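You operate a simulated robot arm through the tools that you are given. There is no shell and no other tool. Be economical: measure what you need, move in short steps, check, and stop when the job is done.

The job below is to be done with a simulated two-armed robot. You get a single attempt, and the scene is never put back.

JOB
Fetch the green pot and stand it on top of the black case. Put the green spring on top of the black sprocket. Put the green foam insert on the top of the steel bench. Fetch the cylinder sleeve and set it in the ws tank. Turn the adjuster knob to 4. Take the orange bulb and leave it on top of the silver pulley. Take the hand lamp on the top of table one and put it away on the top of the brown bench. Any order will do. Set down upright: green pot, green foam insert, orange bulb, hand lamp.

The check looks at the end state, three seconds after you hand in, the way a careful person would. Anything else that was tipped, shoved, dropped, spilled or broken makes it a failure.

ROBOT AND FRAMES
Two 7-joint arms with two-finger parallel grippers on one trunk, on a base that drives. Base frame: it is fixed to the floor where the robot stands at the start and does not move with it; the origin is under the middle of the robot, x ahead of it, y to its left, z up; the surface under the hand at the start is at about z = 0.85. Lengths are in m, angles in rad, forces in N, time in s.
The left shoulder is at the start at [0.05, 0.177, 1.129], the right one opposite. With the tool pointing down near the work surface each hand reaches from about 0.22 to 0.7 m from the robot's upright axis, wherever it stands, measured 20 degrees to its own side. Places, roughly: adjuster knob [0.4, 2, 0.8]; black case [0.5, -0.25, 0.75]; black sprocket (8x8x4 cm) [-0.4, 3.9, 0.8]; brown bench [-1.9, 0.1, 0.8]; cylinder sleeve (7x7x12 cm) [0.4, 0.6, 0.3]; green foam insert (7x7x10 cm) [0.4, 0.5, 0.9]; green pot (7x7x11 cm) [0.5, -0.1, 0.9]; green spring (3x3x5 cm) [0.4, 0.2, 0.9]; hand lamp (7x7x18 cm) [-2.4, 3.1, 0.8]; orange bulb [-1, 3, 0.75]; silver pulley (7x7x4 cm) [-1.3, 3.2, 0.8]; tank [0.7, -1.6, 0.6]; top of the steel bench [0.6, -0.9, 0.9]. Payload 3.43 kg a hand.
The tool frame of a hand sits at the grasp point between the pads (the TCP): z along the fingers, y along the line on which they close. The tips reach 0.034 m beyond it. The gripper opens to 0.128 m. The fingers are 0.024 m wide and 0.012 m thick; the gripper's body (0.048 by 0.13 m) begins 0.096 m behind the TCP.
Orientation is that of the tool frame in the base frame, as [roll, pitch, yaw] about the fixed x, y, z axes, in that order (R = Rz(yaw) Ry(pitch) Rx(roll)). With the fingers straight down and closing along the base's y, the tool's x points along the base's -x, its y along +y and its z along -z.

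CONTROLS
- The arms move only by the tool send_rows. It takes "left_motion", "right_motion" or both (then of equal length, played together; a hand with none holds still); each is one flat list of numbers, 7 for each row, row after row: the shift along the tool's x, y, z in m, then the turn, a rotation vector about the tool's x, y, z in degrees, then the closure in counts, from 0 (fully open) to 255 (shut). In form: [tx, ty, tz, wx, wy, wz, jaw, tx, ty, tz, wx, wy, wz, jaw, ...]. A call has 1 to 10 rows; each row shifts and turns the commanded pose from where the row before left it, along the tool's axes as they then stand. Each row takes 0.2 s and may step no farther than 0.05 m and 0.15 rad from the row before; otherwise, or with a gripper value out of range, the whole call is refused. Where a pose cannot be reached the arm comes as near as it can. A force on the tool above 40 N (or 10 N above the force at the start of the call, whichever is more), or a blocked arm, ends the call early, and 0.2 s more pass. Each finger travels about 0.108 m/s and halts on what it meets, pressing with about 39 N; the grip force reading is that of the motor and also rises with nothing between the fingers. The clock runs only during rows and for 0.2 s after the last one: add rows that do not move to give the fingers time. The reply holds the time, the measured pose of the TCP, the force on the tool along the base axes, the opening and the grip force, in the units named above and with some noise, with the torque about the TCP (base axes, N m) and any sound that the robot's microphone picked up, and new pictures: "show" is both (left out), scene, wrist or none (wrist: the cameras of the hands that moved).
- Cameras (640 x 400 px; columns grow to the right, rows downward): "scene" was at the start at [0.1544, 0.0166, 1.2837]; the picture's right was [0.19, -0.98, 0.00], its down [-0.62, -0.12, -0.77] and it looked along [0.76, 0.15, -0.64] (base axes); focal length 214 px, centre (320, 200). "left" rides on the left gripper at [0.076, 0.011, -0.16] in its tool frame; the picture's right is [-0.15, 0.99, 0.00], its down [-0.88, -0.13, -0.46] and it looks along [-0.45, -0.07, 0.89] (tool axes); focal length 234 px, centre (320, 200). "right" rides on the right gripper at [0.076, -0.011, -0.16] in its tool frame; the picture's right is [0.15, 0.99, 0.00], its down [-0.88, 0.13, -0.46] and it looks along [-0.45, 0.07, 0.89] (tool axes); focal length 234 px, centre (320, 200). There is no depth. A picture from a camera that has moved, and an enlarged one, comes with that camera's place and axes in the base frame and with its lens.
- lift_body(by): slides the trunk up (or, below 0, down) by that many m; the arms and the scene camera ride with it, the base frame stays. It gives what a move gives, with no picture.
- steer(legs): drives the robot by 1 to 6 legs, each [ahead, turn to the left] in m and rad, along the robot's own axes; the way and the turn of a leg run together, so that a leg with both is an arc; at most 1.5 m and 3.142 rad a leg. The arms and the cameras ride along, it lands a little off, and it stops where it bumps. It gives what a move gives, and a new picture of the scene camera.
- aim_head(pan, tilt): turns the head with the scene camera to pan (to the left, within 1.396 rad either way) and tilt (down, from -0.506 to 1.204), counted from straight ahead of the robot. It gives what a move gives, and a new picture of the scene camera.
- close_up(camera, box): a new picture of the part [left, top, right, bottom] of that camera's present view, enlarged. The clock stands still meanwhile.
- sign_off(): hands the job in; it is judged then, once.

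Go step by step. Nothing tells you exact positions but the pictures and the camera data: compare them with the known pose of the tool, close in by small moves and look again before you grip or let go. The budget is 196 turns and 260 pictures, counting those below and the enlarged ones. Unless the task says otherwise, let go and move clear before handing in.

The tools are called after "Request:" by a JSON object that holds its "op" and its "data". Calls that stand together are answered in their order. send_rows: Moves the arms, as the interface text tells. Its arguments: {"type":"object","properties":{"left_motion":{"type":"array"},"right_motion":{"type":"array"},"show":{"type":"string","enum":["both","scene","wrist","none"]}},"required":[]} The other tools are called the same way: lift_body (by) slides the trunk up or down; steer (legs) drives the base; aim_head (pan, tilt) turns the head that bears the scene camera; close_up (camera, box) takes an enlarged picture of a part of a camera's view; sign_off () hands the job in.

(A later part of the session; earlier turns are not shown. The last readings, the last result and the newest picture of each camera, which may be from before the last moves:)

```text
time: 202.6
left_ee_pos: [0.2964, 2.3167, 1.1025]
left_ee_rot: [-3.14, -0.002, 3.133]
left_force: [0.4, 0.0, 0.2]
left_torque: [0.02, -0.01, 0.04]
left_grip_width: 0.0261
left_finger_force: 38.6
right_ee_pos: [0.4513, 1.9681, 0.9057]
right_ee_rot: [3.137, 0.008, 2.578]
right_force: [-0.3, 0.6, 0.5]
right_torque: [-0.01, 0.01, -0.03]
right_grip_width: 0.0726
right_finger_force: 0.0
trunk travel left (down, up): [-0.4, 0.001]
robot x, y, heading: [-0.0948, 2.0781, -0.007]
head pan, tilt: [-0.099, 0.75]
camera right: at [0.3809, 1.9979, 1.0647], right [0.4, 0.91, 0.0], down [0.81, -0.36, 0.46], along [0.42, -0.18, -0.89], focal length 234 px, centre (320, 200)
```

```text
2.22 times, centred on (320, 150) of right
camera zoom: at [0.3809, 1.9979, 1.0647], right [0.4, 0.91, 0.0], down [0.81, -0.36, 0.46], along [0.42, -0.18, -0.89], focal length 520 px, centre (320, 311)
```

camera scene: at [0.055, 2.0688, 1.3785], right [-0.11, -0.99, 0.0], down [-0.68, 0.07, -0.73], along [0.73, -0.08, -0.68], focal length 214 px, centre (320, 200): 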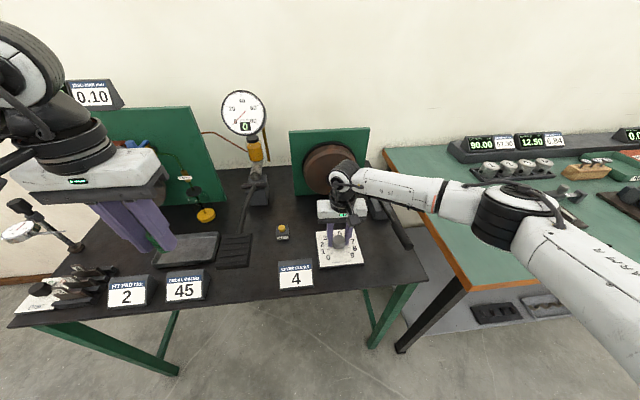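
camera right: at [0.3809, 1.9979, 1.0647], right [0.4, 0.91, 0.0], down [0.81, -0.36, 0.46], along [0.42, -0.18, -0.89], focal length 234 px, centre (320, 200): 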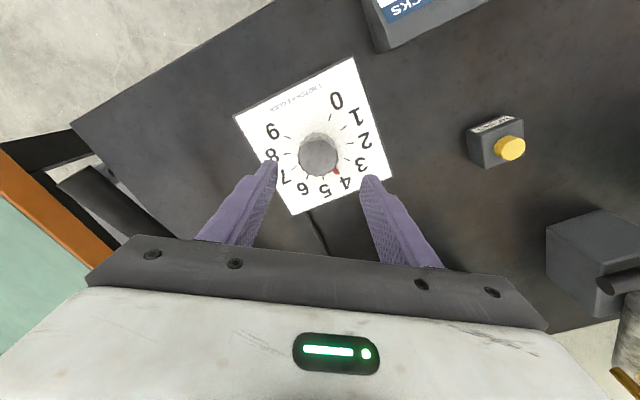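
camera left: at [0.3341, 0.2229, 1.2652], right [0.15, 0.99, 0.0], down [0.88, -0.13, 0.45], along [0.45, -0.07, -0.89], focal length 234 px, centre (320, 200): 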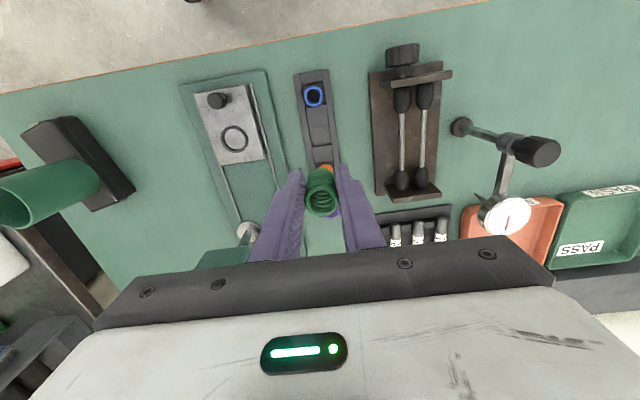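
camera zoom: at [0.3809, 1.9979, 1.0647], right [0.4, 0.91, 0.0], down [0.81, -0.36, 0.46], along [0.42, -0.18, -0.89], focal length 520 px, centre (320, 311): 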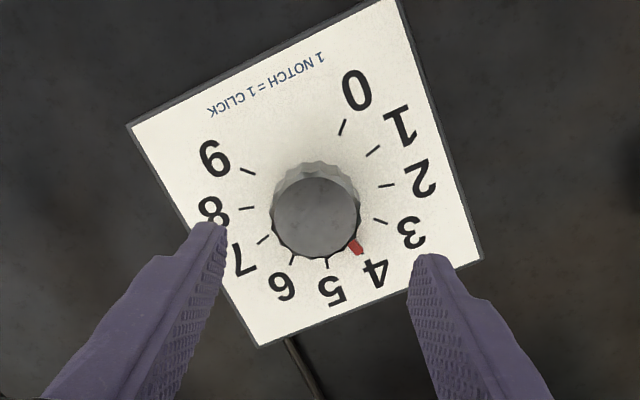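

The knob points at 4. I'm raising the right hand, backing away, and heading for the sprocket table.

Request:
{"op": "send_rows", "data": {"right_motion": [0, 0, -0.045, 0, 0, 0, 110, 0, 0, -0.045, 0, 0, 0, 110, 0, 0, -0.045, 0, 0, 0, 110, 0, 0, -0.045, 0, 0, 0, 110, 0, 0, 0, 0, 0, -8, 0, 0, 0, 0, 0, 0, -8, 0, 0, 0, 0, 0, 0, -8, 0, 0, 0, 0, 0, 0, -8, 0], "show": "none"}}

Request:
{"op": "steer", "data": {"legs": [[-0.45, 0], [0, 1.571]]}}

Request:
{"op": "aim_head", "data": {"pan": 0.3, "tilt": 0.45}}

```text
time: 204.4
left_ee_pos: [0.2973, 2.3162, 1.1018]
left_ee_rot: [-3.141, -0.003, 3.133]
left_force: [-0.3, -0.6, -0.1]
left_torque: [-0.03, -0.02, -0.01]
left_grip_width: 0.0255
left_finger_force: 38.9
right_ee_pos: [0.452, 1.9673, 1.0846]
right_ee_rot: [-3.141, 0.006, 3.14]
right_force: [0.0, 0.6, 0.1]
right_torque: [-0.03, 0.02, -0.02]
right_grip_width: 0.1277
right_finger_force: 0.1
trunk travel left (down, up): [-0.4, 0.001]
robot x, y, heading: [-0.1025, 2.0747, -0.004]
head pan, tilt: [-0.099, 0.75]
```

```text
time: 211.0
left_ee_pos: [-0.7979, 2.4699, 1.1015]
left_ee_rot: [-3.14, -0.005, -1.568]
left_force: [0.3, 0.7, 0.0]
left_torque: [0.01, 0.03, 0.03]
left_grip_width: 0.0257
left_finger_force: 38.4
right_ee_pos: [-0.4505, 2.6309, 1.0856]
right_ee_rot: [-3.141, 0.006, -1.562]
right_force: [-0.6, -1.3, -0.3]
right_torque: [-0.02, 0.02, -0.02]
right_grip_width: 0.1281
right_finger_force: 0.1
trunk travel left (down, up): [-0.4, 0.001]
robot x, y, heading: [-0.5567, 2.0838, 1.578]
head pan, tilt: [-0.099, 0.75]
camera scene: at [-0.545, 2.2344, 1.3786], right [1.0, -0.09, 0.0], down [-0.06, -0.68, -0.73], along [0.07, 0.73, -0.68], focal length 214 px, centre (320, 200)
```

scene: 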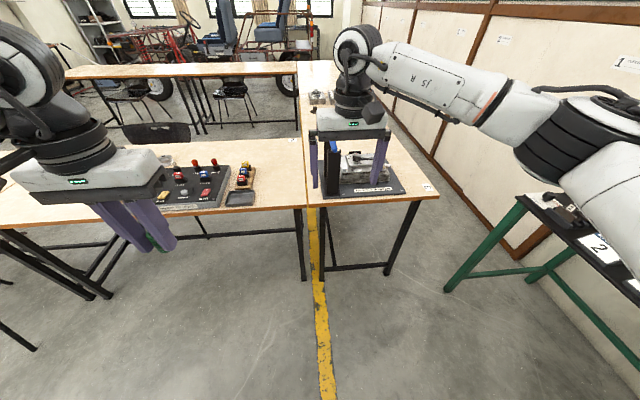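

```text
time: 211.8
left_ee_pos: [-0.7964, 2.4704, 1.102]
left_ee_rot: [-3.141, -0.003, -1.563]
left_force: [-0.2, 0.5, -0.3]
left_torque: [0.0, 0.03, -0.04]
left_grip_width: 0.026
left_finger_force: 39.4
right_ee_pos: [-0.4492, 2.631, 1.0852]
right_ee_rot: [-3.142, 0.008, -1.559]
right_force: [0.9, -0.3, -0.6]
right_torque: [-0.02, 0.02, 0.01]
right_grip_width: 0.128
right_finger_force: 0.0
trunk travel left (down, up): [-0.4, 0.001]
robot x, y, heading: [-0.5497, 2.0805, 1.578]
head pan, tilt: [0.3, 0.45]
camera scene: at [-0.5803, 2.2395, 1.4049], right [0.95, 0.3, 0.0], down [0.13, -0.42, -0.9], along [-0.27, 0.86, -0.44], focal length 214 px, centre (320, 200)
```

scene: 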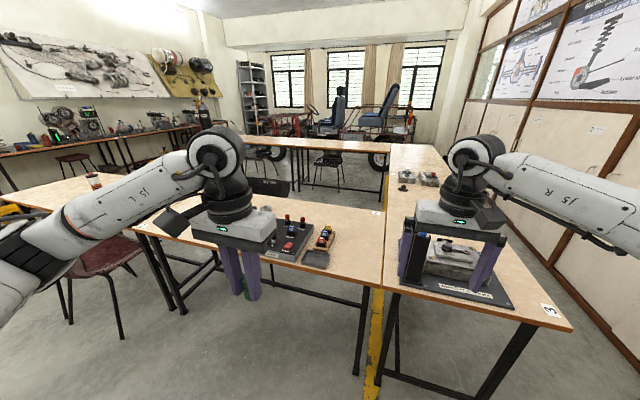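

Request:
{"op": "close_up", "data": {"camera": "scene", "box": [340, 120, 500, 220]}}

Request:
{"op": "close_up", "data": {"camera": "scene", "box": [220, 180, 400, 300]}}

```text
4.00 times, centred on (420, 170) of scene
camera zoom: at [-0.5803, 2.2395, 1.4049], right [0.95, 0.3, 0.0], down [0.13, -0.42, -0.9], along [-0.27, 0.86, -0.44], focal length 858 px, centre (-80, 320)
```

zoom: 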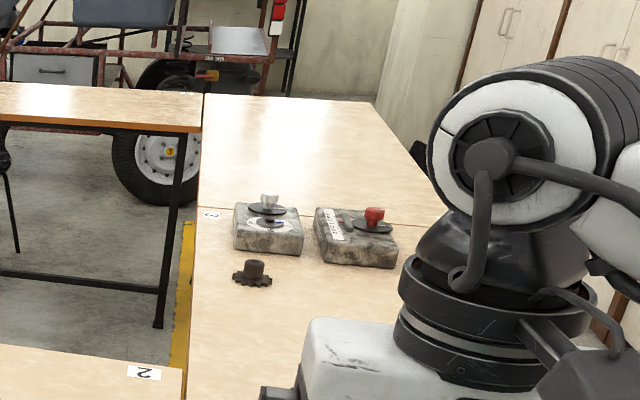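

```text
3.33 times, centred on (310, 240) of scene
camera zoom: at [-0.5803, 2.2395, 1.4049], right [0.95, 0.3, 0.0], down [0.13, -0.42, -0.9], along [-0.27, 0.86, -0.44], focal length 715 px, centre (353, 67)
```

zoom: 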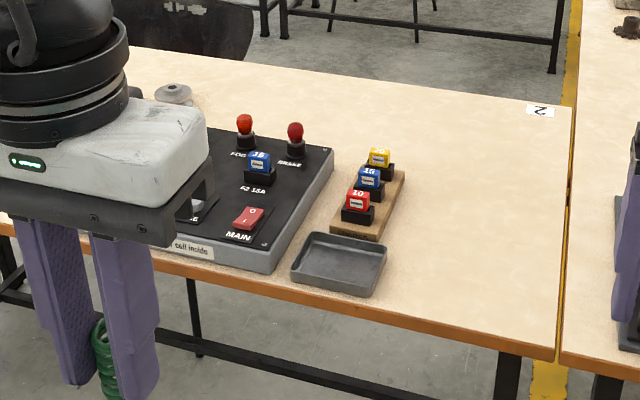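

The sprocket is at about [-0.43, 3.87], 11 cm from that table's left edge. I need to reach it from inside the table ring, so I'm looking left for a way in.

Request:
{"op": "aim_head", "data": {"pan": 1.1, "tilt": 0.4}}

Request:
{"op": "aim_head", "data": {"pan": -0.5, "tilt": 0.5}}

```text
time: 213.0
left_ee_pos: [-0.7958, 2.4714, 1.102]
left_ee_rot: [3.139, -0.004, -1.567]
left_force: [0.5, 0.7, -0.9]
left_torque: [-0.01, 0.0, 0.03]
left_grip_width: 0.0259
left_finger_force: 38.5
right_ee_pos: [-0.4503, 2.6314, 1.085]
right_ee_rot: [3.141, 0.006, -1.561]
right_force: [-0.1, 0.3, -0.3]
right_torque: [-0.02, -0.01, -0.04]
right_grip_width: 0.1281
right_finger_force: 0.1
trunk travel left (down, up): [-0.4, 0.001]
robot x, y, heading: [-0.5517, 2.0813, 1.578]
head pan, tilt: [1.1, 0.4]
camera scene: at [-0.6352, 2.1933, 1.4096], right [0.45, 0.89, 0.0], down [0.35, -0.17, -0.92], along [-0.82, 0.41, -0.39], focal length 214 px, centre (320, 200)
```

scene: 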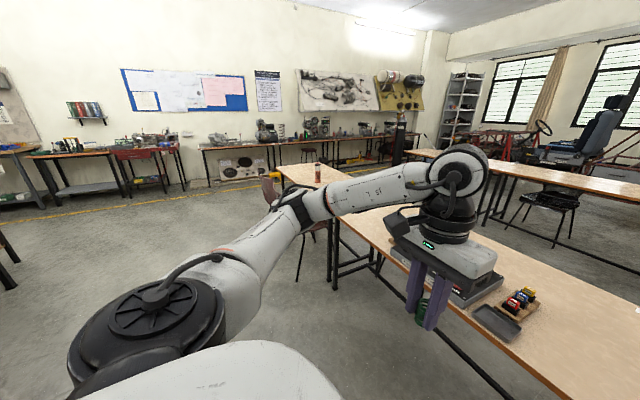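

```text
time: 214.7
left_ee_pos: [-0.7973, 2.4701, 1.1015]
left_ee_rot: [3.141, -0.003, -1.565]
left_force: [-0.5, 0.0, -0.6]
left_torque: [-0.01, 0.0, 0.0]
left_grip_width: 0.026
left_finger_force: 39.1
right_ee_pos: [-0.4492, 2.6304, 1.0863]
right_ee_rot: [3.141, 0.006, -1.56]
right_force: [0.0, 0.7, -0.7]
right_torque: [-0.01, -0.02, -0.05]
right_grip_width: 0.128
right_finger_force: 0.0
trunk travel left (down, up): [-0.4, 0.001]
robot x, y, heading: [-0.5536, 2.0843, 1.575]
head pan, tilt: [-0.499, 0.499]
camera scene: at [-0.5096, 2.2322, 1.4005], right [0.88, -0.47, 0.0], down [-0.23, -0.42, -0.88], along [0.41, 0.77, -0.48], focal length 214 px, centre (320, 200)
```

scene: 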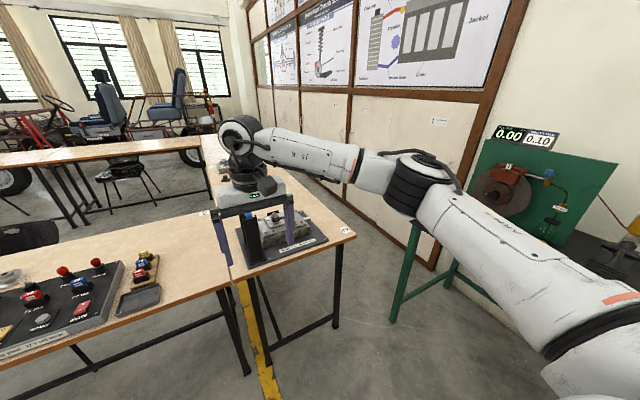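

Only the left end of the table ring is open. Before that I'll do the bulb (on the lamp panel at about [-1.02, 3.10]) and the silver pulley (about [-1.25, 3.27]) from the front side.

Request:
{"op": "steer", "data": {"legs": [[0, 1.571], [0.72, 0], [0, -1.571]]}}

Request:
{"op": "aim_head", "data": {"pan": -0.1, "tilt": 0.6}}

```text
time: 226.3
left_ee_pos: [-1.5376, 2.4372, 1.1035]
left_ee_rot: [3.141, -0.006, -1.536]
left_force: [0.6, 1.1, -1.0]
left_torque: [-0.01, 0.03, -0.01]
left_grip_width: 0.0261
left_finger_force: 38.8
right_ee_pos: [-1.1945, 2.6074, 1.0853]
right_ee_rot: [3.141, 0.007, -1.53]
right_force: [-0.1, -0.7, -1.0]
right_torque: [0.05, -0.03, 0.0]
right_grip_width: 0.1282
right_finger_force: 0.0
trunk travel left (down, up): [-0.4, 0.001]
robot x, y, heading: [-1.285, 2.0577, 1.609]
head pan, tilt: [-0.499, 0.499]
camera scene: at [-1.2424, 2.2074, 1.4005], right [0.9, -0.44, 0.0], down [-0.21, -0.43, -0.88], along [0.39, 0.79, -0.48], focal length 214 px, centre (320, 200)
```

scene: 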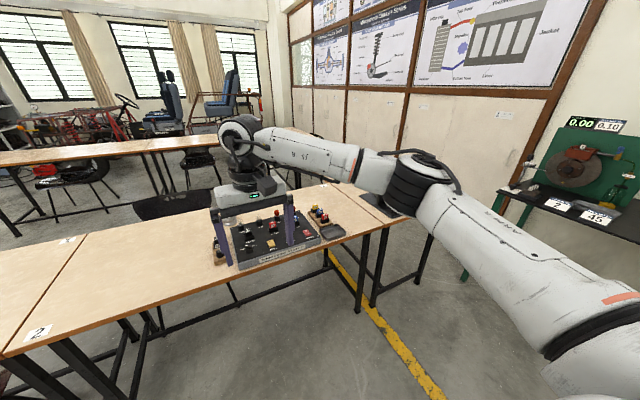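

```text
time: 227.2
left_ee_pos: [-1.5374, 2.4375, 1.102]
left_ee_rot: [-3.14, -0.005, -1.536]
left_force: [0.1, 0.3, 0.2]
left_torque: [0.0, 0.05, -0.01]
left_grip_width: 0.0258
left_finger_force: 38.4
right_ee_pos: [-1.1953, 2.6072, 1.0863]
right_ee_rot: [3.139, 0.007, -1.532]
right_force: [-0.2, -0.4, -0.3]
right_torque: [-0.03, 0.01, 0.03]
right_grip_width: 0.1281
right_finger_force: 0.0
trunk travel left (down, up): [-0.4, 0.001]
robot x, y, heading: [-1.2816, 2.0557, 1.601]
head pan, tilt: [-0.099, 0.6]
camera scene: at [-1.2776, 2.2141, 1.3914], right [1.0, -0.06, 0.0], down [-0.03, -0.56, -0.83], along [0.05, 0.82, -0.56], focal length 214 px, centre (320, 200)
```

scene: 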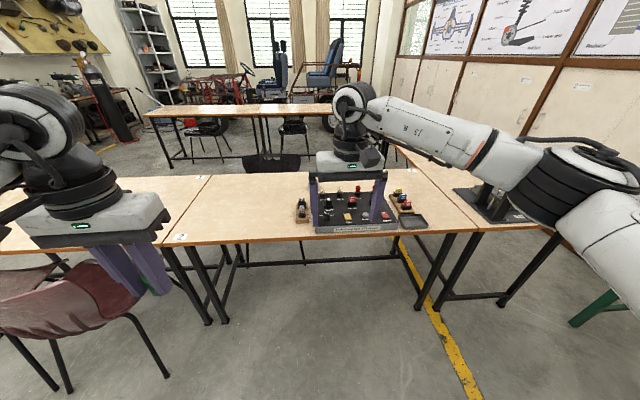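

Request:
{"op": "steer", "data": {"legs": [[0.45, -0.03]]}}

Request:
{"op": "send_rows", "data": {"right_motion": [0.04, -0.03, 0, 0, 0, 0, 0, 0.04, -0.03, 0, 0, 0, 0, 0, 0, 0, 0, 0, 0, 0, 0]}}

```text
time: 229.9
left_ee_pos: [-1.5374, 2.8948, 1.1019]
left_ee_rot: [3.14, -0.004, -1.564]
left_force: [0.4, -0.1, 0.3]
left_torque: [-0.01, 0.0, 0.03]
left_grip_width: 0.026
left_finger_force: 39.2
right_ee_pos: [-1.1914, 3.0548, 1.085]
right_ee_rot: [3.141, 0.007, -1.559]
right_force: [-1.1, 0.3, -0.7]
right_torque: [-0.01, -0.01, 0.0]
right_grip_width: 0.1281
right_finger_force: 0.1
trunk travel left (down, up): [-0.4, 0.001]
robot x, y, heading: [-1.2917, 2.5047, 1.584]
head pan, tilt: [-0.099, 0.6]
camera scene: at [-1.2843, 2.6641, 1.3913], right [1.0, -0.09, 0.0], down [-0.05, -0.56, -0.82], along [0.07, 0.82, -0.57], focal length 214 px, centre (320, 200)
```

scene: 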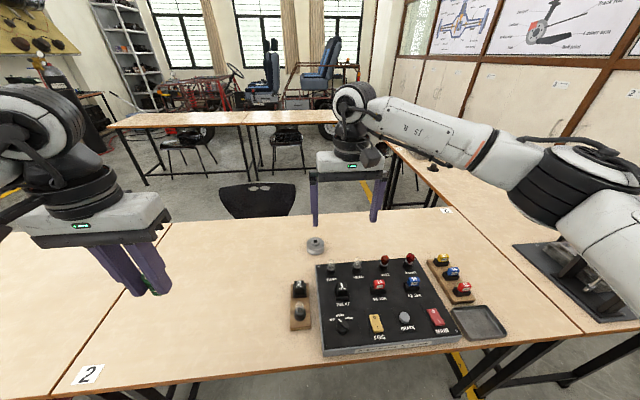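

```text
time: 230.7
left_ee_pos: [-1.5379, 2.8941, 1.1023]
left_ee_rot: [3.14, -0.004, -1.565]
left_force: [-0.6, -0.1, -1.3]
left_torque: [-0.03, 0.01, 0.01]
left_grip_width: 0.0261
left_finger_force: 39.2
right_ee_pos: [-1.1282, 2.9758, 1.0824]
right_ee_rot: [-3.141, 0.008, -1.559]
right_force: [0.4, 0.8, 0.3]
right_torque: [-0.02, 0.01, 0.03]
right_grip_width: 0.1278
right_finger_force: 0.0
trunk travel left (down, up): [-0.4, 0.001]
robot x, y, heading: [-1.2909, 2.5027, 1.579]
head pan, tilt: [-0.099, 0.6]
camera scene: at [-1.2846, 2.6639, 1.3914], right [1.0, -0.09, 0.0], down [-0.05, -0.56, -0.82], along [0.07, 0.82, -0.57], focal length 214 px, centre (320, 200)
camera right: at [-1.116, 2.898, 1.242], right [-0.99, -0.16, 0.0], down [-0.14, 0.88, 0.46], along [-0.07, 0.46, -0.89], focal length 234 px, centre (320, 200)
```

scene: 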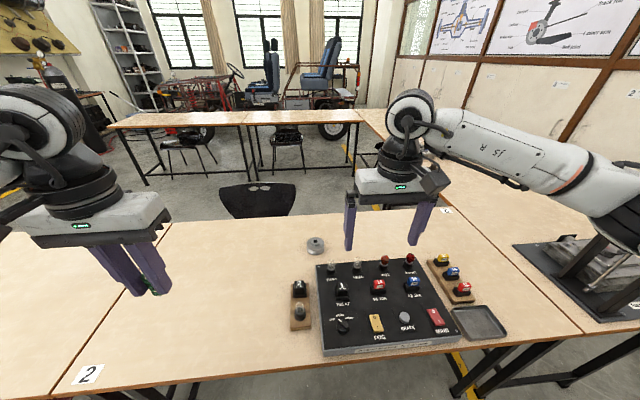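
right: 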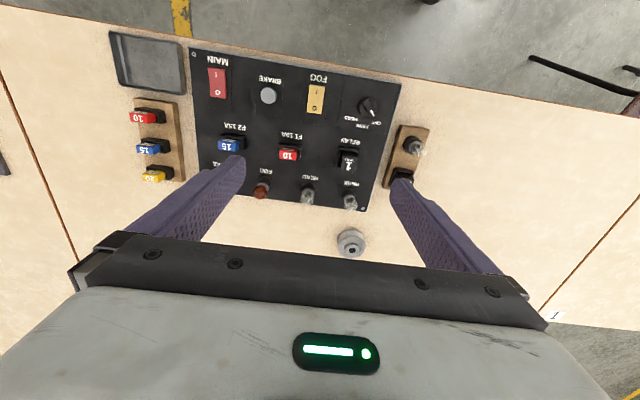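

Request:
{"op": "close_up", "data": {"camera": "scene", "box": [280, 220, 480, 350]}}

Request:
{"op": "close_up", "data": {"camera": "right", "box": [180, 40, 460, 260]}}

```text
3.08 times, centred on (380, 285) of scene
camera zoom: at [-1.2846, 2.6639, 1.3914], right [1.0, -0.09, 0.0], down [-0.05, -0.56, -0.82], along [0.07, 0.82, -0.57], focal length 660 px, centre (135, -62)
```

zoom: 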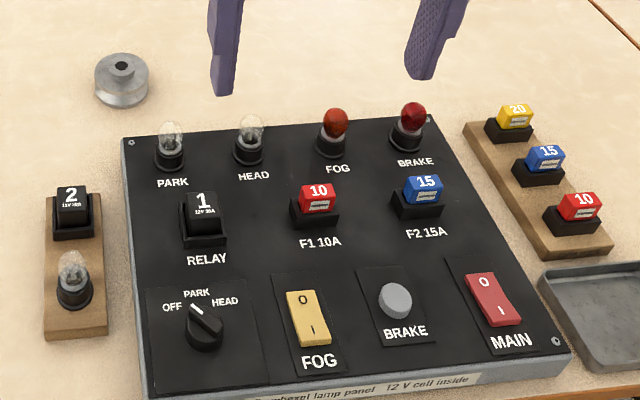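

```text
1.82 times, centred on (320, 150) of right
camera zoom: at [-1.116, 2.898, 1.242], right [-0.99, -0.16, 0.0], down [-0.14, 0.88, 0.46], along [-0.07, 0.46, -0.89], focal length 426 px, centre (320, 291)
```

zoom: 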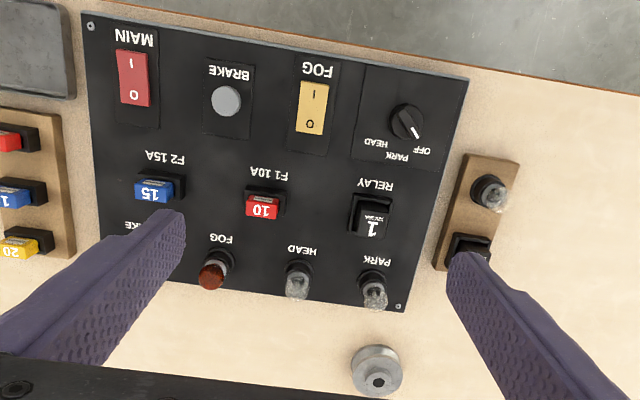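

The FOG bulb is the orange one, at about [-1.03, 3.11, 0.825]. I'm moving the right hand over it with a narrow opening and taking a closer look.

Request:
{"op": "send_rows", "data": {"right_motion": [-0.034, -0.0252, 0, 0, 0, 0, 140, -0.034, -0.0252, 0, 0, 0, 0, 140, -0.034, -0.0252, 0, 0, 0, 0, 140, -0.034, -0.0252, 0, 0, 0, 0, 140, 0, 0, 0.045, 0, 0, 0, 140, 0, 0, 0.045, 0, 0, 0, 140, 0, 0, 0.045, 0, 0, 0, 140, 0, 0, 0, 0, 0, 0, 140]}}

Request:
{"op": "close_up", "data": {"camera": "right", "box": [230, 60, 410, 260]}}

Request:
{"op": "close_up", "data": {"camera": "scene", "box": [320, 180, 480, 300]}}

```text
time: 232.5
left_ee_pos: [-1.5368, 2.8926, 1.1015]
left_ee_rot: [3.141, -0.004, -1.564]
left_force: [0.4, -0.2, -0.1]
left_torque: [-0.03, 0.02, 0.0]
left_grip_width: 0.0259
left_finger_force: 38.8
right_ee_pos: [-1.0304, 3.1142, 0.95]
right_ee_rot: [-3.139, 0.008, -1.556]
right_force: [-0.8, 0.6, 0.5]
right_torque: [-0.01, 0.03, -0.04]
right_grip_width: 0.0578
right_finger_force: 0.0
trunk travel left (down, up): [-0.4, 0.001]
robot x, y, heading: [-1.294, 2.5045, 1.582]
head pan, tilt: [-0.099, 0.6]
camera scene: at [-1.2844, 2.6634, 1.3915], right [1.0, -0.09, 0.0], down [-0.05, -0.56, -0.83], along [0.07, 0.82, -0.56], focal length 214 px, centre (320, 200)
camera right: at [-1.0183, 3.036, 1.1086], right [-0.99, -0.16, 0.0], down [-0.14, 0.87, 0.46], along [-0.07, 0.46, -0.89], focal length 234 px, centre (320, 200)
```

scene: 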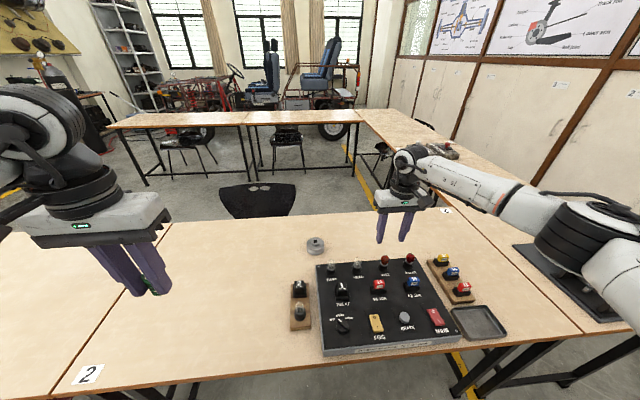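
right: 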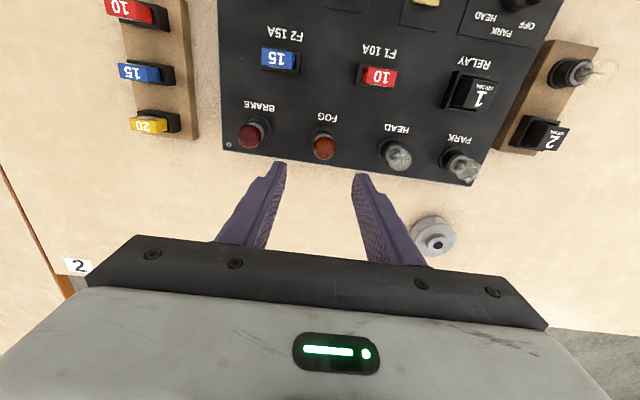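

```text
2.00 times, centred on (320, 160) of right
camera zoom: at [-1.0183, 3.036, 1.1086], right [-0.99, -0.16, 0.0], down [-0.14, 0.87, 0.46], along [-0.07, 0.46, -0.89], focal length 468 px, centre (320, 280)
```

zoom: 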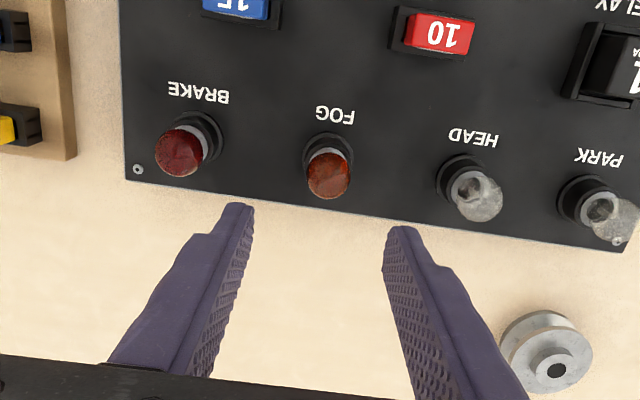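

```text
3.33 times, centred on (400, 240) of scene
camera zoom: at [-1.2844, 2.6634, 1.3915], right [1.0, -0.09, 0.0], down [-0.05, -0.56, -0.83], along [0.07, 0.82, -0.56], focal length 715 px, centre (53, 67)
```

zoom: 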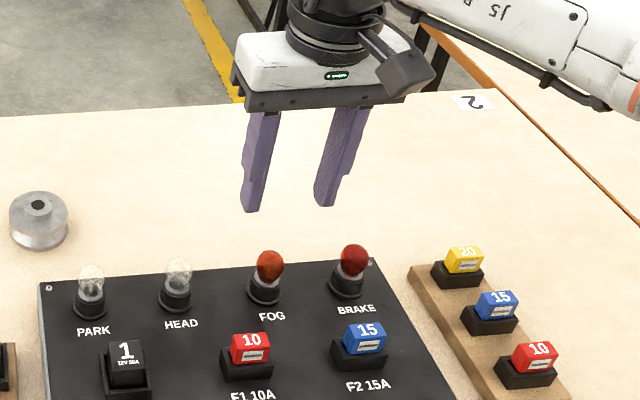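

The bulb's glass is at [-1.034, 3.107, 0.841]. I'm descending so the fingertips hold just the glass, then closing.

Request:
{"op": "send_rows", "data": {"right_motion": [0.007, 0.0036, 0.03, 0, 0, 0, 140, 0, 0, 0.03, 0, 0, 0, 140, 0, 0, 0.02, 0, 0, 0, 140, 0, 0, 0.014, 0, 0, 0, 140, 0, 0, 0, 0, 0, 0, 140], "show": "none"}}

Request:
{"op": "close_up", "data": {"camera": "right", "box": [230, 60, 410, 260]}}

Request:
{"op": "close_up", "data": {"camera": "scene", "box": [320, 200, 480, 300]}}

```text
time: 233.7
left_ee_pos: [-1.5375, 2.8944, 1.1014]
left_ee_rot: [3.141, -0.004, -1.565]
left_force: [-0.2, -0.2, 0.0]
left_torque: [0.02, 0.0, -0.01]
left_grip_width: 0.0262
left_finger_force: 39.2
right_ee_pos: [-1.034, 3.1068, 0.8572]
right_ee_rot: [3.14, 0.009, -1.558]
right_force: [0.0, 0.1, 0.4]
right_torque: [0.02, 0.02, 0.0]
right_grip_width: 0.0576
right_finger_force: 0.0
trunk travel left (down, up): [-0.4, 0.001]
robot x, y, heading: [-1.2881, 2.5048, 1.58]
head pan, tilt: [-0.099, 0.6]
```

```text
2.00 times, centred on (320, 160) of right
camera zoom: at [-1.0218, 3.0297, 1.0145], right [-0.99, -0.16, 0.0], down [-0.14, 0.88, 0.46], along [-0.07, 0.46, -0.89], focal length 468 px, centre (320, 280)
```

zoom: 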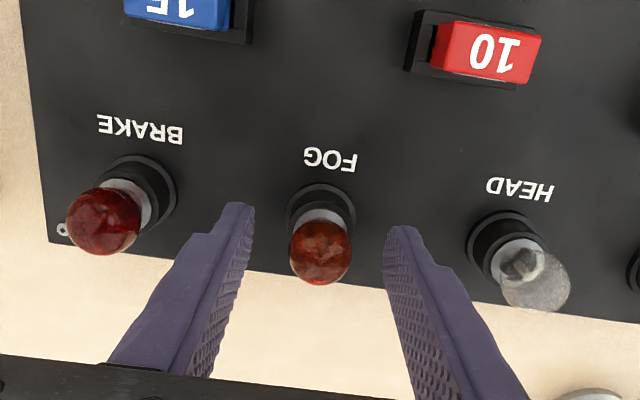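

```text
4.00 times, centred on (400, 250) of scene
camera zoom: at [-1.2842, 2.6636, 1.3914], right [1.0, -0.09, 0.0], down [-0.05, -0.56, -0.83], along [0.07, 0.82, -0.56], focal length 858 px, centre (0, 0)
```

zoom: 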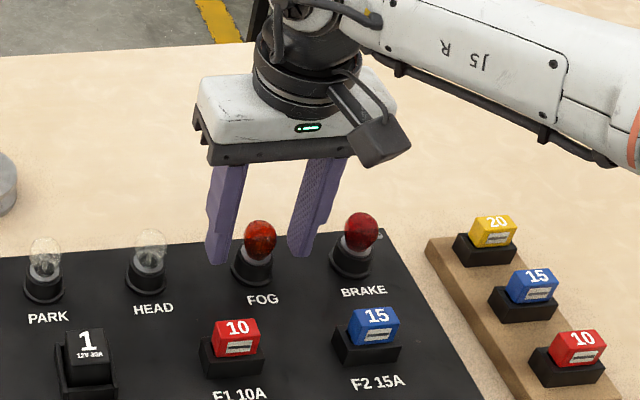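

Request:
{"op": "send_rows", "data": {"right_motion": [0, 0, 0, 0, 0, 0, 200, 0, 0, 0, 0, 0, 0, 220, 0, 0, 0, 0, 0, 0, 220], "show": "wrist"}}

```text
time: 234.5
left_ee_pos: [-1.538, 2.8922, 1.1011]
left_ee_rot: [3.141, -0.004, -1.566]
left_force: [-0.6, -0.3, -1.4]
left_torque: [0.0, -0.02, 0.0]
left_grip_width: 0.0256
left_finger_force: 39.5
right_ee_pos: [-1.0346, 3.1077, 0.8563]
right_ee_rot: [3.142, 0.007, -1.557]
right_force: [-0.4, -0.6, -1.9]
right_torque: [0.31, -0.12, -0.54]
right_grip_width: 0.03
right_finger_force: 44.9
trunk travel left (down, up): [-0.4, 0.001]
robot x, y, heading: [-1.2922, 2.5034, 1.576]
head pan, tilt: [-0.099, 0.6]
camera right: at [-1.0219, 3.0298, 1.0145], right [-0.99, -0.16, 0.0], down [-0.14, 0.88, 0.46], along [-0.07, 0.46, -0.89], focal length 234 px, centre (320, 200)
```

right: 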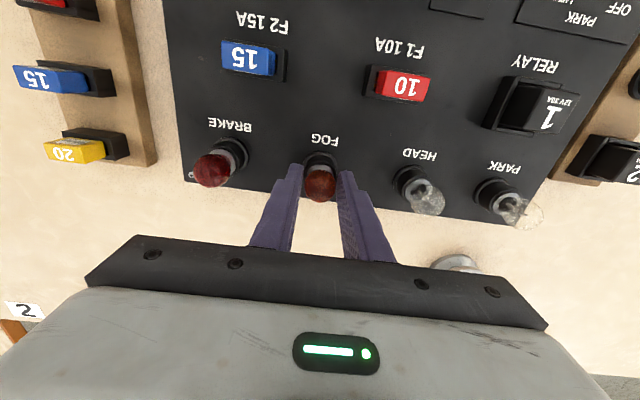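

The glass is gripped (3 cm). I'm pulling straight up slowly.

Request:
{"op": "send_rows", "data": {"right_motion": [0, 0, -0.01, 0, 0, 0, 220, 0, 0, -0.015, 0, 0, 0, 220, 0, 0, -0.025, 0, 0, 0, 220, 0, 0, -0.04, 0, 0, 0, 220, 0, 0, -0.03, 0, 0, 0, 220, 0, 0, 0, 0, 0, 0, 220]}}

Request:
{"op": "close_up", "data": {"camera": "scene", "box": [300, 150, 480, 300]}}

```text
time: 235.9
left_ee_pos: [-1.5382, 2.8951, 1.1025]
left_ee_rot: [3.141, -0.003, -1.564]
left_force: [-0.9, -1.0, -0.9]
left_torque: [-0.01, -0.01, 0.03]
left_grip_width: 0.0261
left_finger_force: 39.2
right_ee_pos: [-1.0338, 3.106, 0.9762]
right_ee_rot: [-3.141, 0.007, -1.558]
right_force: [0.4, -0.1, 0.7]
right_torque: [-0.02, -0.01, 0.03]
right_grip_width: 0.0243
right_finger_force: 38.7
trunk travel left (down, up): [-0.4, 0.001]
robot x, y, heading: [-1.2928, 2.5031, 1.58]
head pan, tilt: [-0.099, 0.6]
camera scene: at [-1.2842, 2.6638, 1.3914], right [1.0, -0.09, 0.0], down [-0.05, -0.56, -0.82], along [0.07, 0.82, -0.57], focal length 214 px, centre (320, 200)
camera right: at [-1.021, 3.0288, 1.1351], right [-0.99, -0.16, 0.0], down [-0.14, 0.88, 0.46], along [-0.07, 0.46, -0.89], focal length 234 px, centre (320, 200)
```

scene: 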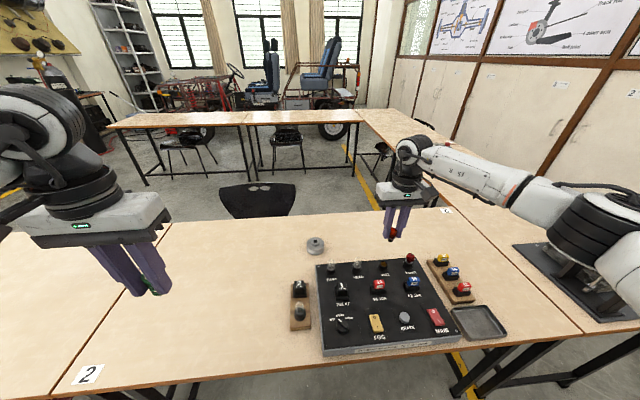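
right: 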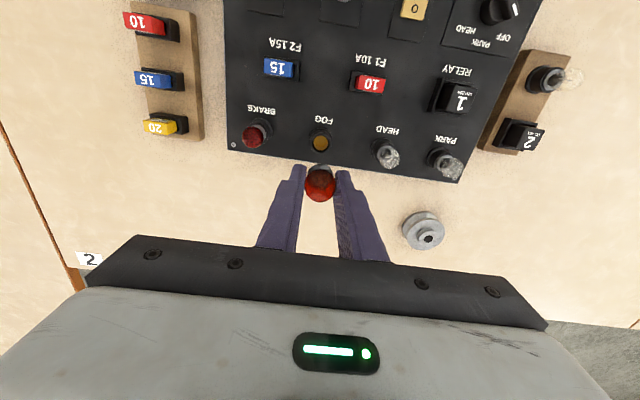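

```text
2.67 times, centred on (390, 225) of scene
camera zoom: at [-1.2842, 2.6638, 1.3914], right [1.0, -0.09, 0.0], down [-0.05, -0.56, -0.82], along [0.07, 0.82, -0.57], focal length 572 px, centre (133, 133)
```

zoom: 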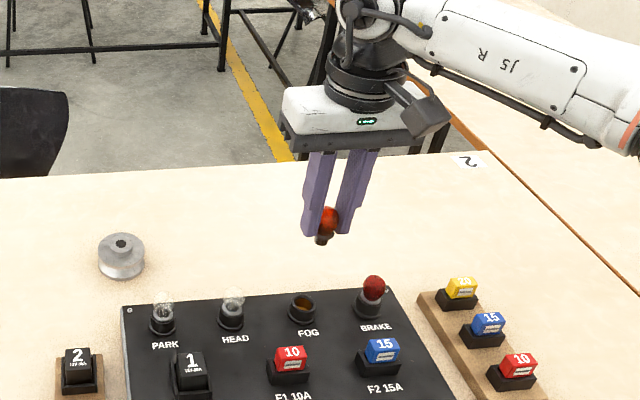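

Request:
{"op": "close_up", "data": {"camera": "right", "box": [270, 130, 370, 230]}}

Request:
{"op": "close_up", "data": {"camera": "scene", "box": [370, 180, 430, 250]}}

Request:
{"op": "close_up", "data": {"camera": "scene", "box": [290, 220, 350, 270]}}

```text
4.00 times, centred on (320, 180) of right
camera zoom: at [-1.021, 3.0288, 1.1351], right [-0.99, -0.16, 0.0], down [-0.14, 0.88, 0.46], along [-0.07, 0.46, -0.89], focal length 937 px, centre (320, 280)
```

zoom: 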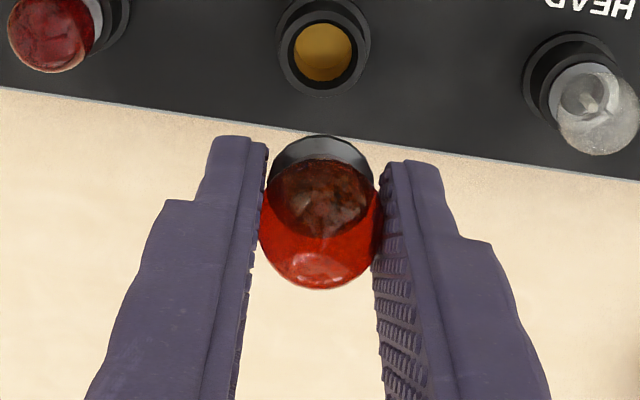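

```text
5.71 times, centred on (400, 215) of scene
camera zoom: at [-1.2842, 2.6638, 1.3914], right [1.0, -0.09, 0.0], down [-0.05, -0.56, -0.82], along [0.07, 0.82, -0.57], focal length 1226 px, centre (-137, 114)
```

zoom: 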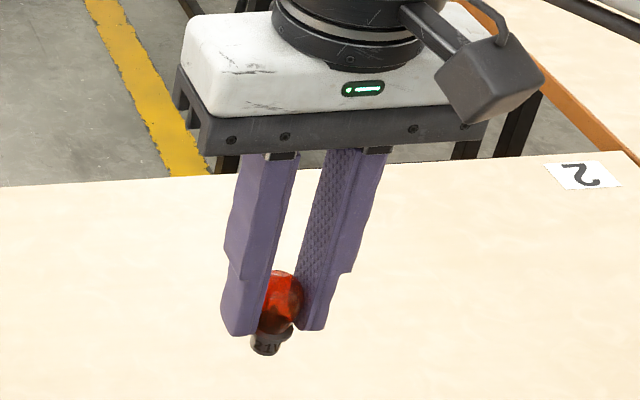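

```text
8.00 times, centred on (320, 245) of scene
camera zoom: at [-1.2842, 2.6638, 1.3914], right [1.0, -0.09, 0.0], down [-0.05, -0.56, -0.82], along [0.07, 0.82, -0.57], focal length 1716 px, centre (320, -160)
```

zoom: 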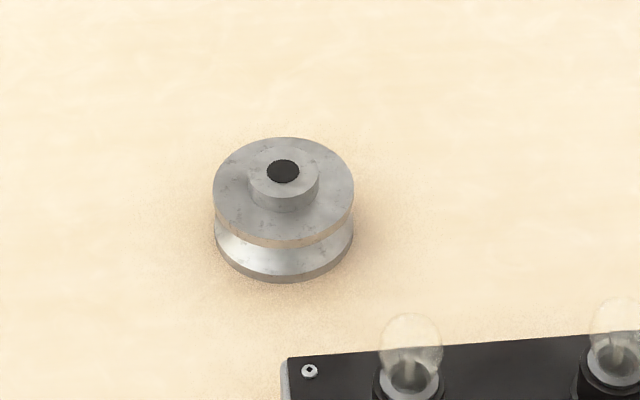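

The bulb is out, upright and held. The pulley's hub top is at about [-1.2525, 3.246, 0.797], slightly out of reach, so I'll raise the hand and shift the base left and forward.

Request:
{"op": "send_rows", "data": {"right_motion": [0, 0, -0.04, 0, 0, 0, 220, 0, 0, -0.04, 0, 0, 0, 220, 0, 0, 0, 0, 0, 0, 220], "show": "none"}}

Request:
{"op": "steer", "data": {"legs": [[-0.15, 0], [0, -0.5], [-0.3, 0], [0, 0.49], [0.48, 0]]}}

Request:
{"op": "lift_body", "data": {"by": -0.08}}

```text
time: 236.7
left_ee_pos: [-1.5377, 2.8944, 1.1023]
left_ee_rot: [3.14, -0.005, -1.563]
left_force: [0.1, 0.1, -0.7]
left_torque: [0.0, 0.0, 0.01]
left_grip_width: 0.0257
left_finger_force: 39.7
right_ee_pos: [-1.0359, 3.1058, 1.0574]
right_ee_rot: [3.14, 0.007, -1.558]
right_force: [-0.3, 0.2, -1.1]
right_torque: [0.02, 0.0, 0.01]
right_grip_width: 0.0244
right_finger_force: 38.8
trunk travel left (down, up): [-0.4, 0.001]
robot x, y, heading: [-1.2919, 2.5046, 1.581]
head pan, tilt: [-0.099, 0.6]
```

```text
time: 245.0
left_ee_pos: [-1.6712, 2.9619, 1.1026]
left_ee_rot: [-3.14, -0.004, -1.575]
left_force: [0.0, -0.4, 0.3]
left_torque: [0.0, 0.03, 0.02]
left_grip_width: 0.0261
left_finger_force: 38.9
right_ee_pos: [-1.1662, 3.1683, 1.0579]
right_ee_rot: [3.14, 0.008, -1.57]
right_force: [-0.5, 0.0, -0.7]
right_torque: [-0.01, -0.04, 0.0]
right_grip_width: 0.0244
right_finger_force: 39.4
trunk travel left (down, up): [-0.4, 0.001]
robot x, y, heading: [-1.4301, 2.57, 1.567]
head pan, tilt: [-0.099, 0.6]
camera scene: at [-1.4208, 2.7284, 1.3913], right [0.99, -0.1, 0.0], down [-0.06, -0.56, -0.82], along [0.08, 0.82, -0.57], focal length 214 px, centre (320, 200)
```

scene: 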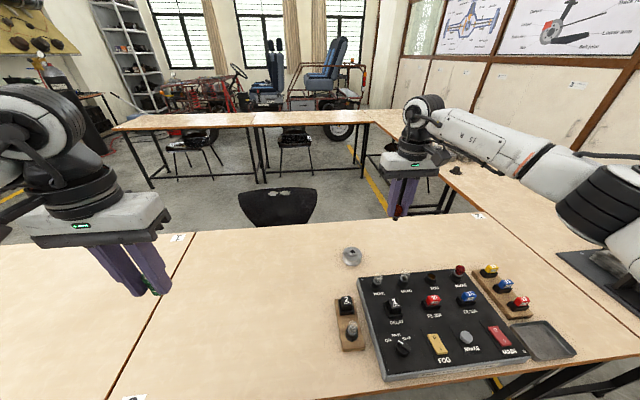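

```text
time: 246.1
left_ee_pos: [-1.6712, 2.9609, 1.0225]
left_ee_rot: [-3.141, -0.005, -1.573]
left_force: [0.4, -0.6, -0.5]
left_torque: [-0.01, 0.02, -0.01]
left_grip_width: 0.0256
left_finger_force: 39.4
right_ee_pos: [-1.166, 3.1677, 0.9779]
right_ee_rot: [3.141, 0.008, -1.569]
right_force: [0.9, 0.2, 1.0]
right_torque: [-0.03, 0.0, 0.01]
right_grip_width: 0.0242
right_finger_force: 39.0
trunk travel left (down, up): [-0.32, 0.081]
robot x, y, heading: [-1.4323, 2.5677, 1.571]
head pan, tilt: [-0.099, 0.6]
```

Request:
{"op": "send_rows", "data": {"right_motion": [-0.026, 0.0289, 0, 0, 0, 0, 220, -0.026, 0.0289, 0, 0, 0, 0, 220, -0.026, 0.0289, 0, 0, 0, 0, 220, 0, 0, 0.03, 0, 0, 0, 220, 0, 0, 0.03, 0, 0, 0, 220, 0, 0, 0, 0, 0, 0, 220]}}

Request:
{"op": "close_up", "data": {"camera": "right", "box": [250, 100, 390, 240]}}

Request:
{"op": "close_up", "data": {"camera": "scene", "box": [320, 190, 400, 280]}}

```text
time: 247.5
left_ee_pos: [-1.6715, 2.9607, 1.0216]
left_ee_rot: [3.14, -0.004, -1.575]
left_force: [-0.7, 0.1, -0.1]
left_torque: [-0.01, 0.01, 0.0]
left_grip_width: 0.0257
left_finger_force: 38.9
right_ee_pos: [-1.2396, 3.227, 0.9183]
right_ee_rot: [-3.139, 0.009, -1.568]
right_force: [0.0, -0.1, 0.2]
right_torque: [-0.02, 0.01, -0.02]
right_grip_width: 0.0243
right_finger_force: 39.2
right hand out of reach, approached as far as the arm can: row 3
trunk travel left (down, up): [-0.32, 0.081]
robot x, y, heading: [-1.4314, 2.5706, 1.571]
head pan, tilt: [-0.099, 0.6]
camera scene: at [-1.421, 2.7279, 1.3114], right [0.99, -0.1, 0.0], down [-0.06, -0.56, -0.83], along [0.08, 0.82, -0.56], focal length 214 px, centre (320, 200)
camera right: at [-1.2278, 3.1502, 1.0763], right [-0.99, -0.15, 0.0], down [-0.13, 0.88, 0.46], along [-0.07, 0.46, -0.89], focal length 234 px, centre (320, 200)
```

scene: 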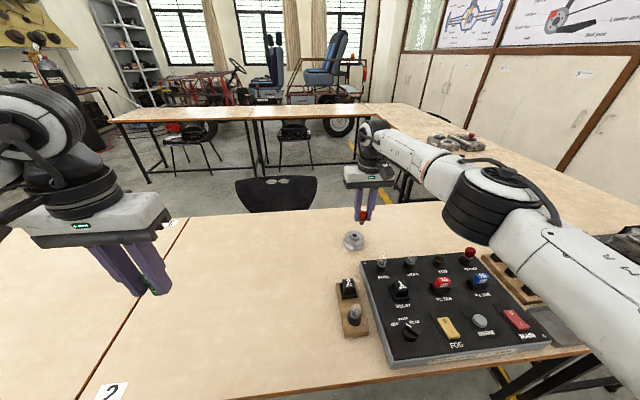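
right: 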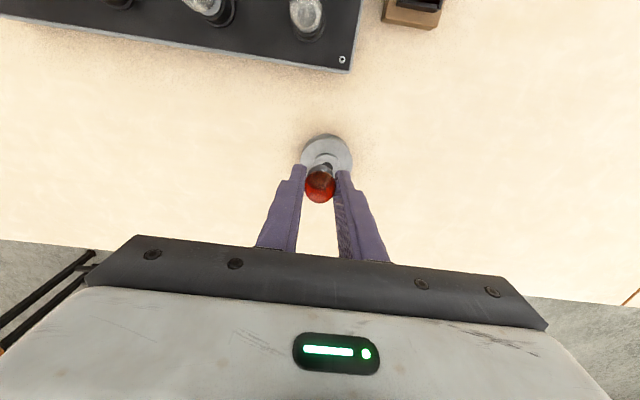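

```text
2.86 times, centred on (320, 170) of right
camera zoom: at [-1.2278, 3.1502, 1.0763], right [-0.99, -0.15, 0.0], down [-0.13, 0.88, 0.46], along [-0.07, 0.46, -0.89], focal length 669 px, centre (320, 286)
```

zoom: 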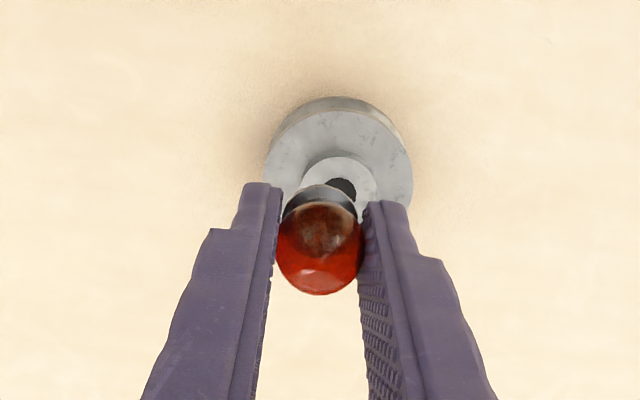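

```text
4.44 times, centred on (360, 235) of scene
camera zoom: at [-1.421, 2.7279, 1.3114], right [0.99, -0.1, 0.0], down [-0.06, -0.56, -0.83], along [0.08, 0.82, -0.56], focal length 953 px, centre (142, 44)
```

zoom: 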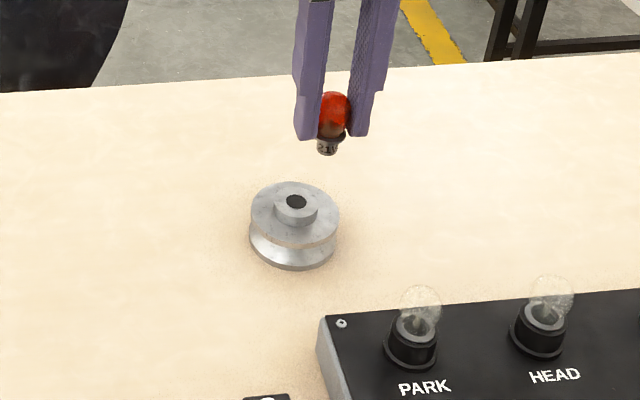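

The pulley top is confirmed at (-1.252, 3.247), and the hand is about 2 cm short at its reach limit. I'm nudging the base forward and left slightly.

Request:
{"op": "steer", "data": {"legs": [[0.025, 0.025]]}}

Request:
{"op": "send_rows", "data": {"right_motion": [0, 0, 0.01, 0, 0, 0, 220, 0, 0, 0, 0, 0, 0, 220], "show": "none"}}

Request:
{"op": "close_up", "data": {"camera": "right", "box": [250, 100, 390, 240]}}

```text
time: 248.3
left_ee_pos: [-1.6823, 2.9816, 1.0223]
left_ee_rot: [3.141, -0.005, -1.55]
left_force: [0.2, -0.1, -0.6]
left_torque: [-0.05, -0.01, 0.0]
left_grip_width: 0.0259
left_finger_force: 39.1
right_ee_pos: [-1.255, 3.2577, 0.9176]
right_ee_rot: [3.141, 0.006, -1.544]
right_force: [-0.3, -0.6, -0.6]
right_torque: [-0.04, -0.01, 0.02]
right_grip_width: 0.0242
right_finger_force: 39.1
trunk travel left (down, up): [-0.32, 0.081]
robot x, y, heading: [-1.4314, 2.5951, 1.59]
head pan, tilt: [-0.099, 0.6]
camera scene: at [-1.4253, 2.7541, 1.3112], right [1.0, -0.08, 0.0], down [-0.04, -0.56, -0.82], along [0.06, 0.82, -0.57], focal length 214 px, centre (320, 200)
```

scene: 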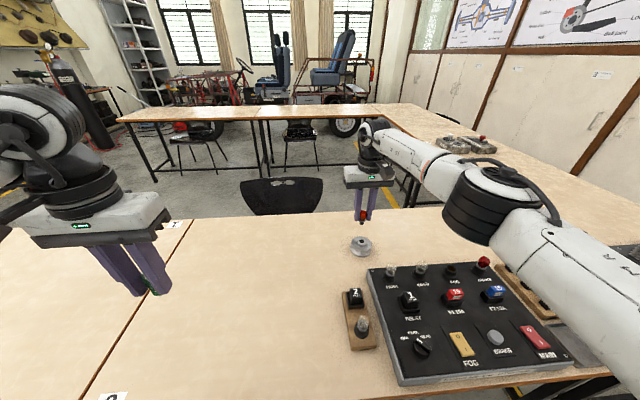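

```text
time: 248.9
left_ee_pos: [-1.6814, 2.9804, 1.0221]
left_ee_rot: [3.141, -0.004, -1.551]
left_force: [0.9, 0.0, -0.1]
left_torque: [0.0, 0.02, 0.02]
left_grip_width: 0.0256
left_finger_force: 39.4
right_ee_pos: [-1.2557, 3.2573, 0.9083]
right_ee_rot: [3.141, 0.009, -1.545]
right_force: [0.0, -0.2, 0.0]
right_torque: [0.0, -0.02, 0.0]
right_grip_width: 0.0247
right_finger_force: 38.7
trunk travel left (down, up): [-0.32, 0.081]
robot x, y, heading: [-1.4346, 2.5969, 1.599]
head pan, tilt: [-0.099, 0.6]
```

```text
2.86 times, centred on (320, 170) of right
camera zoom: at [-1.2426, 3.1807, 1.067], right [-0.98, -0.17, 0.0], down [-0.15, 0.87, 0.46], along [-0.08, 0.46, -0.89], focal length 669 px, centre (320, 286)
```

zoom: 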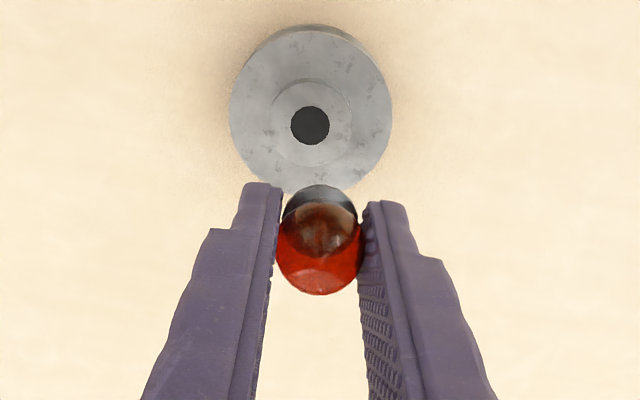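

Request:
{"op": "send_rows", "data": {"right_motion": [0.0097, -0.0043, 0, 0, 0, 0, 220, 0, 0, 0.025, 0, 0, 0, 220, 0, 0, 0.017, 0, 0, 0, 220, 0, 0, 0, 0, 0, 0, 220], "show": "none"}}

Request:
{"op": "close_up", "data": {"camera": "right", "box": [250, 100, 390, 240]}}

Request:
{"op": "close_up", "data": {"camera": "scene", "box": [330, 200, 390, 270]}}

```text
time: 249.9
left_ee_pos: [-1.6813, 2.9807, 1.0218]
left_ee_rot: [-3.141, -0.003, -1.549]
left_force: [0.8, 0.6, 0.2]
left_torque: [0.0, 0.01, 0.0]
left_grip_width: 0.0257
left_finger_force: 39.6
right_ee_pos: [-1.2511, 3.2485, 0.8656]
right_ee_rot: [-3.142, 0.009, -1.546]
right_force: [0.6, -0.4, -1.0]
right_torque: [0.03, 0.01, 0.02]
right_grip_width: 0.0241
right_finger_force: 38.8
trunk travel left (down, up): [-0.32, 0.081]
robot x, y, heading: [-1.4357, 2.5925, 1.596]
head pan, tilt: [-0.099, 0.6]
```

```text
2.86 times, centred on (320, 170) of right
camera zoom: at [-1.2376, 3.1713, 1.0249], right [-0.98, -0.17, 0.0], down [-0.15, 0.87, 0.46], along [-0.08, 0.46, -0.89], focal length 669 px, centre (320, 286)
```

zoom: 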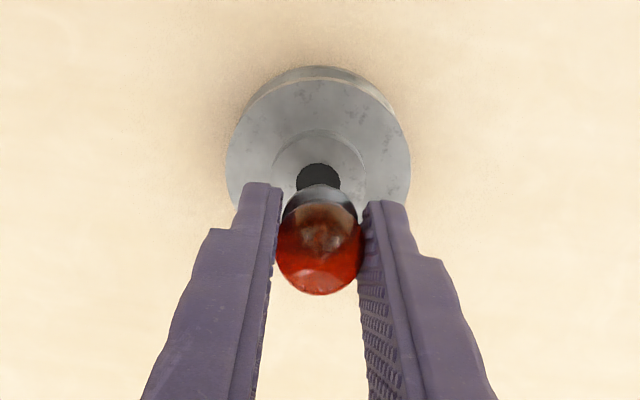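

```text
5.71 times, centred on (360, 235) of scene
camera zoom: at [-1.4251, 2.7531, 1.3114], right [1.0, -0.08, 0.0], down [-0.04, -0.56, -0.83], along [0.06, 0.82, -0.56], focal length 1226 px, centre (91, 0)
```

zoom: 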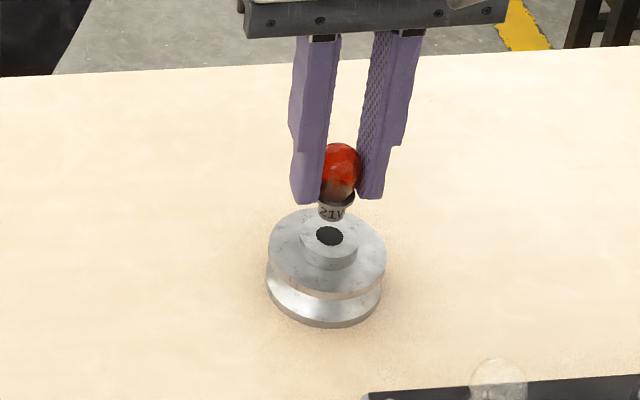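

The bulb's base is about 17 mm above the hub and centred. I'm lowering the last bit carefully.

Request:
{"op": "send_rows", "data": {"right_motion": [0, 0, 0.006, 0, 0, 0, 220, 0, 0, 0.005, 0, 0, 0, 220, 0, 0, 0, 0, 0, 0, 220], "show": "none"}}

Request:
{"op": "close_up", "data": {"camera": "scene", "box": [330, 200, 390, 270]}}

```text
time: 250.8
left_ee_pos: [-1.6818, 2.9798, 1.0228]
left_ee_rot: [-3.14, -0.004, -1.551]
left_force: [0.5, -0.2, -0.1]
left_torque: [0.0, 0.01, 0.0]
left_grip_width: 0.026
left_finger_force: 39.1
right_ee_pos: [-1.2515, 3.2467, 0.8559]
right_ee_rot: [-3.141, 0.008, -1.544]
right_force: [0.5, 0.0, 0.3]
right_torque: [-0.03, 0.02, -0.02]
right_grip_width: 0.0245
right_finger_force: 39.1
trunk travel left (down, up): [-0.32, 0.081]
robot x, y, heading: [-1.4315, 2.5968, 1.594]
head pan, tilt: [-0.099, 0.6]
```

```text
5.71 times, centred on (360, 235) of scene
camera zoom: at [-1.4251, 2.7531, 1.3114], right [1.0, -0.08, 0.0], down [-0.04, -0.56, -0.83], along [0.06, 0.82, -0.56], focal length 1226 px, centre (91, 0)
```

zoom: 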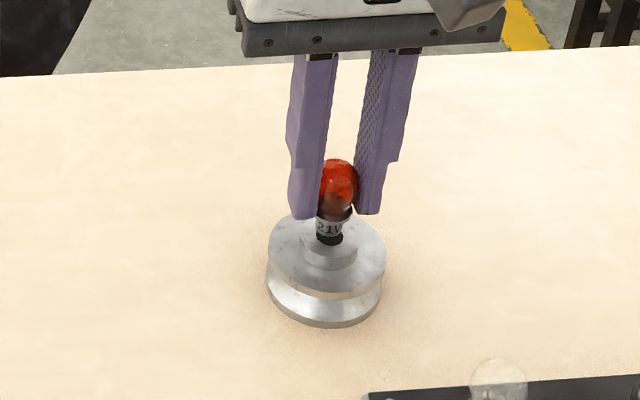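

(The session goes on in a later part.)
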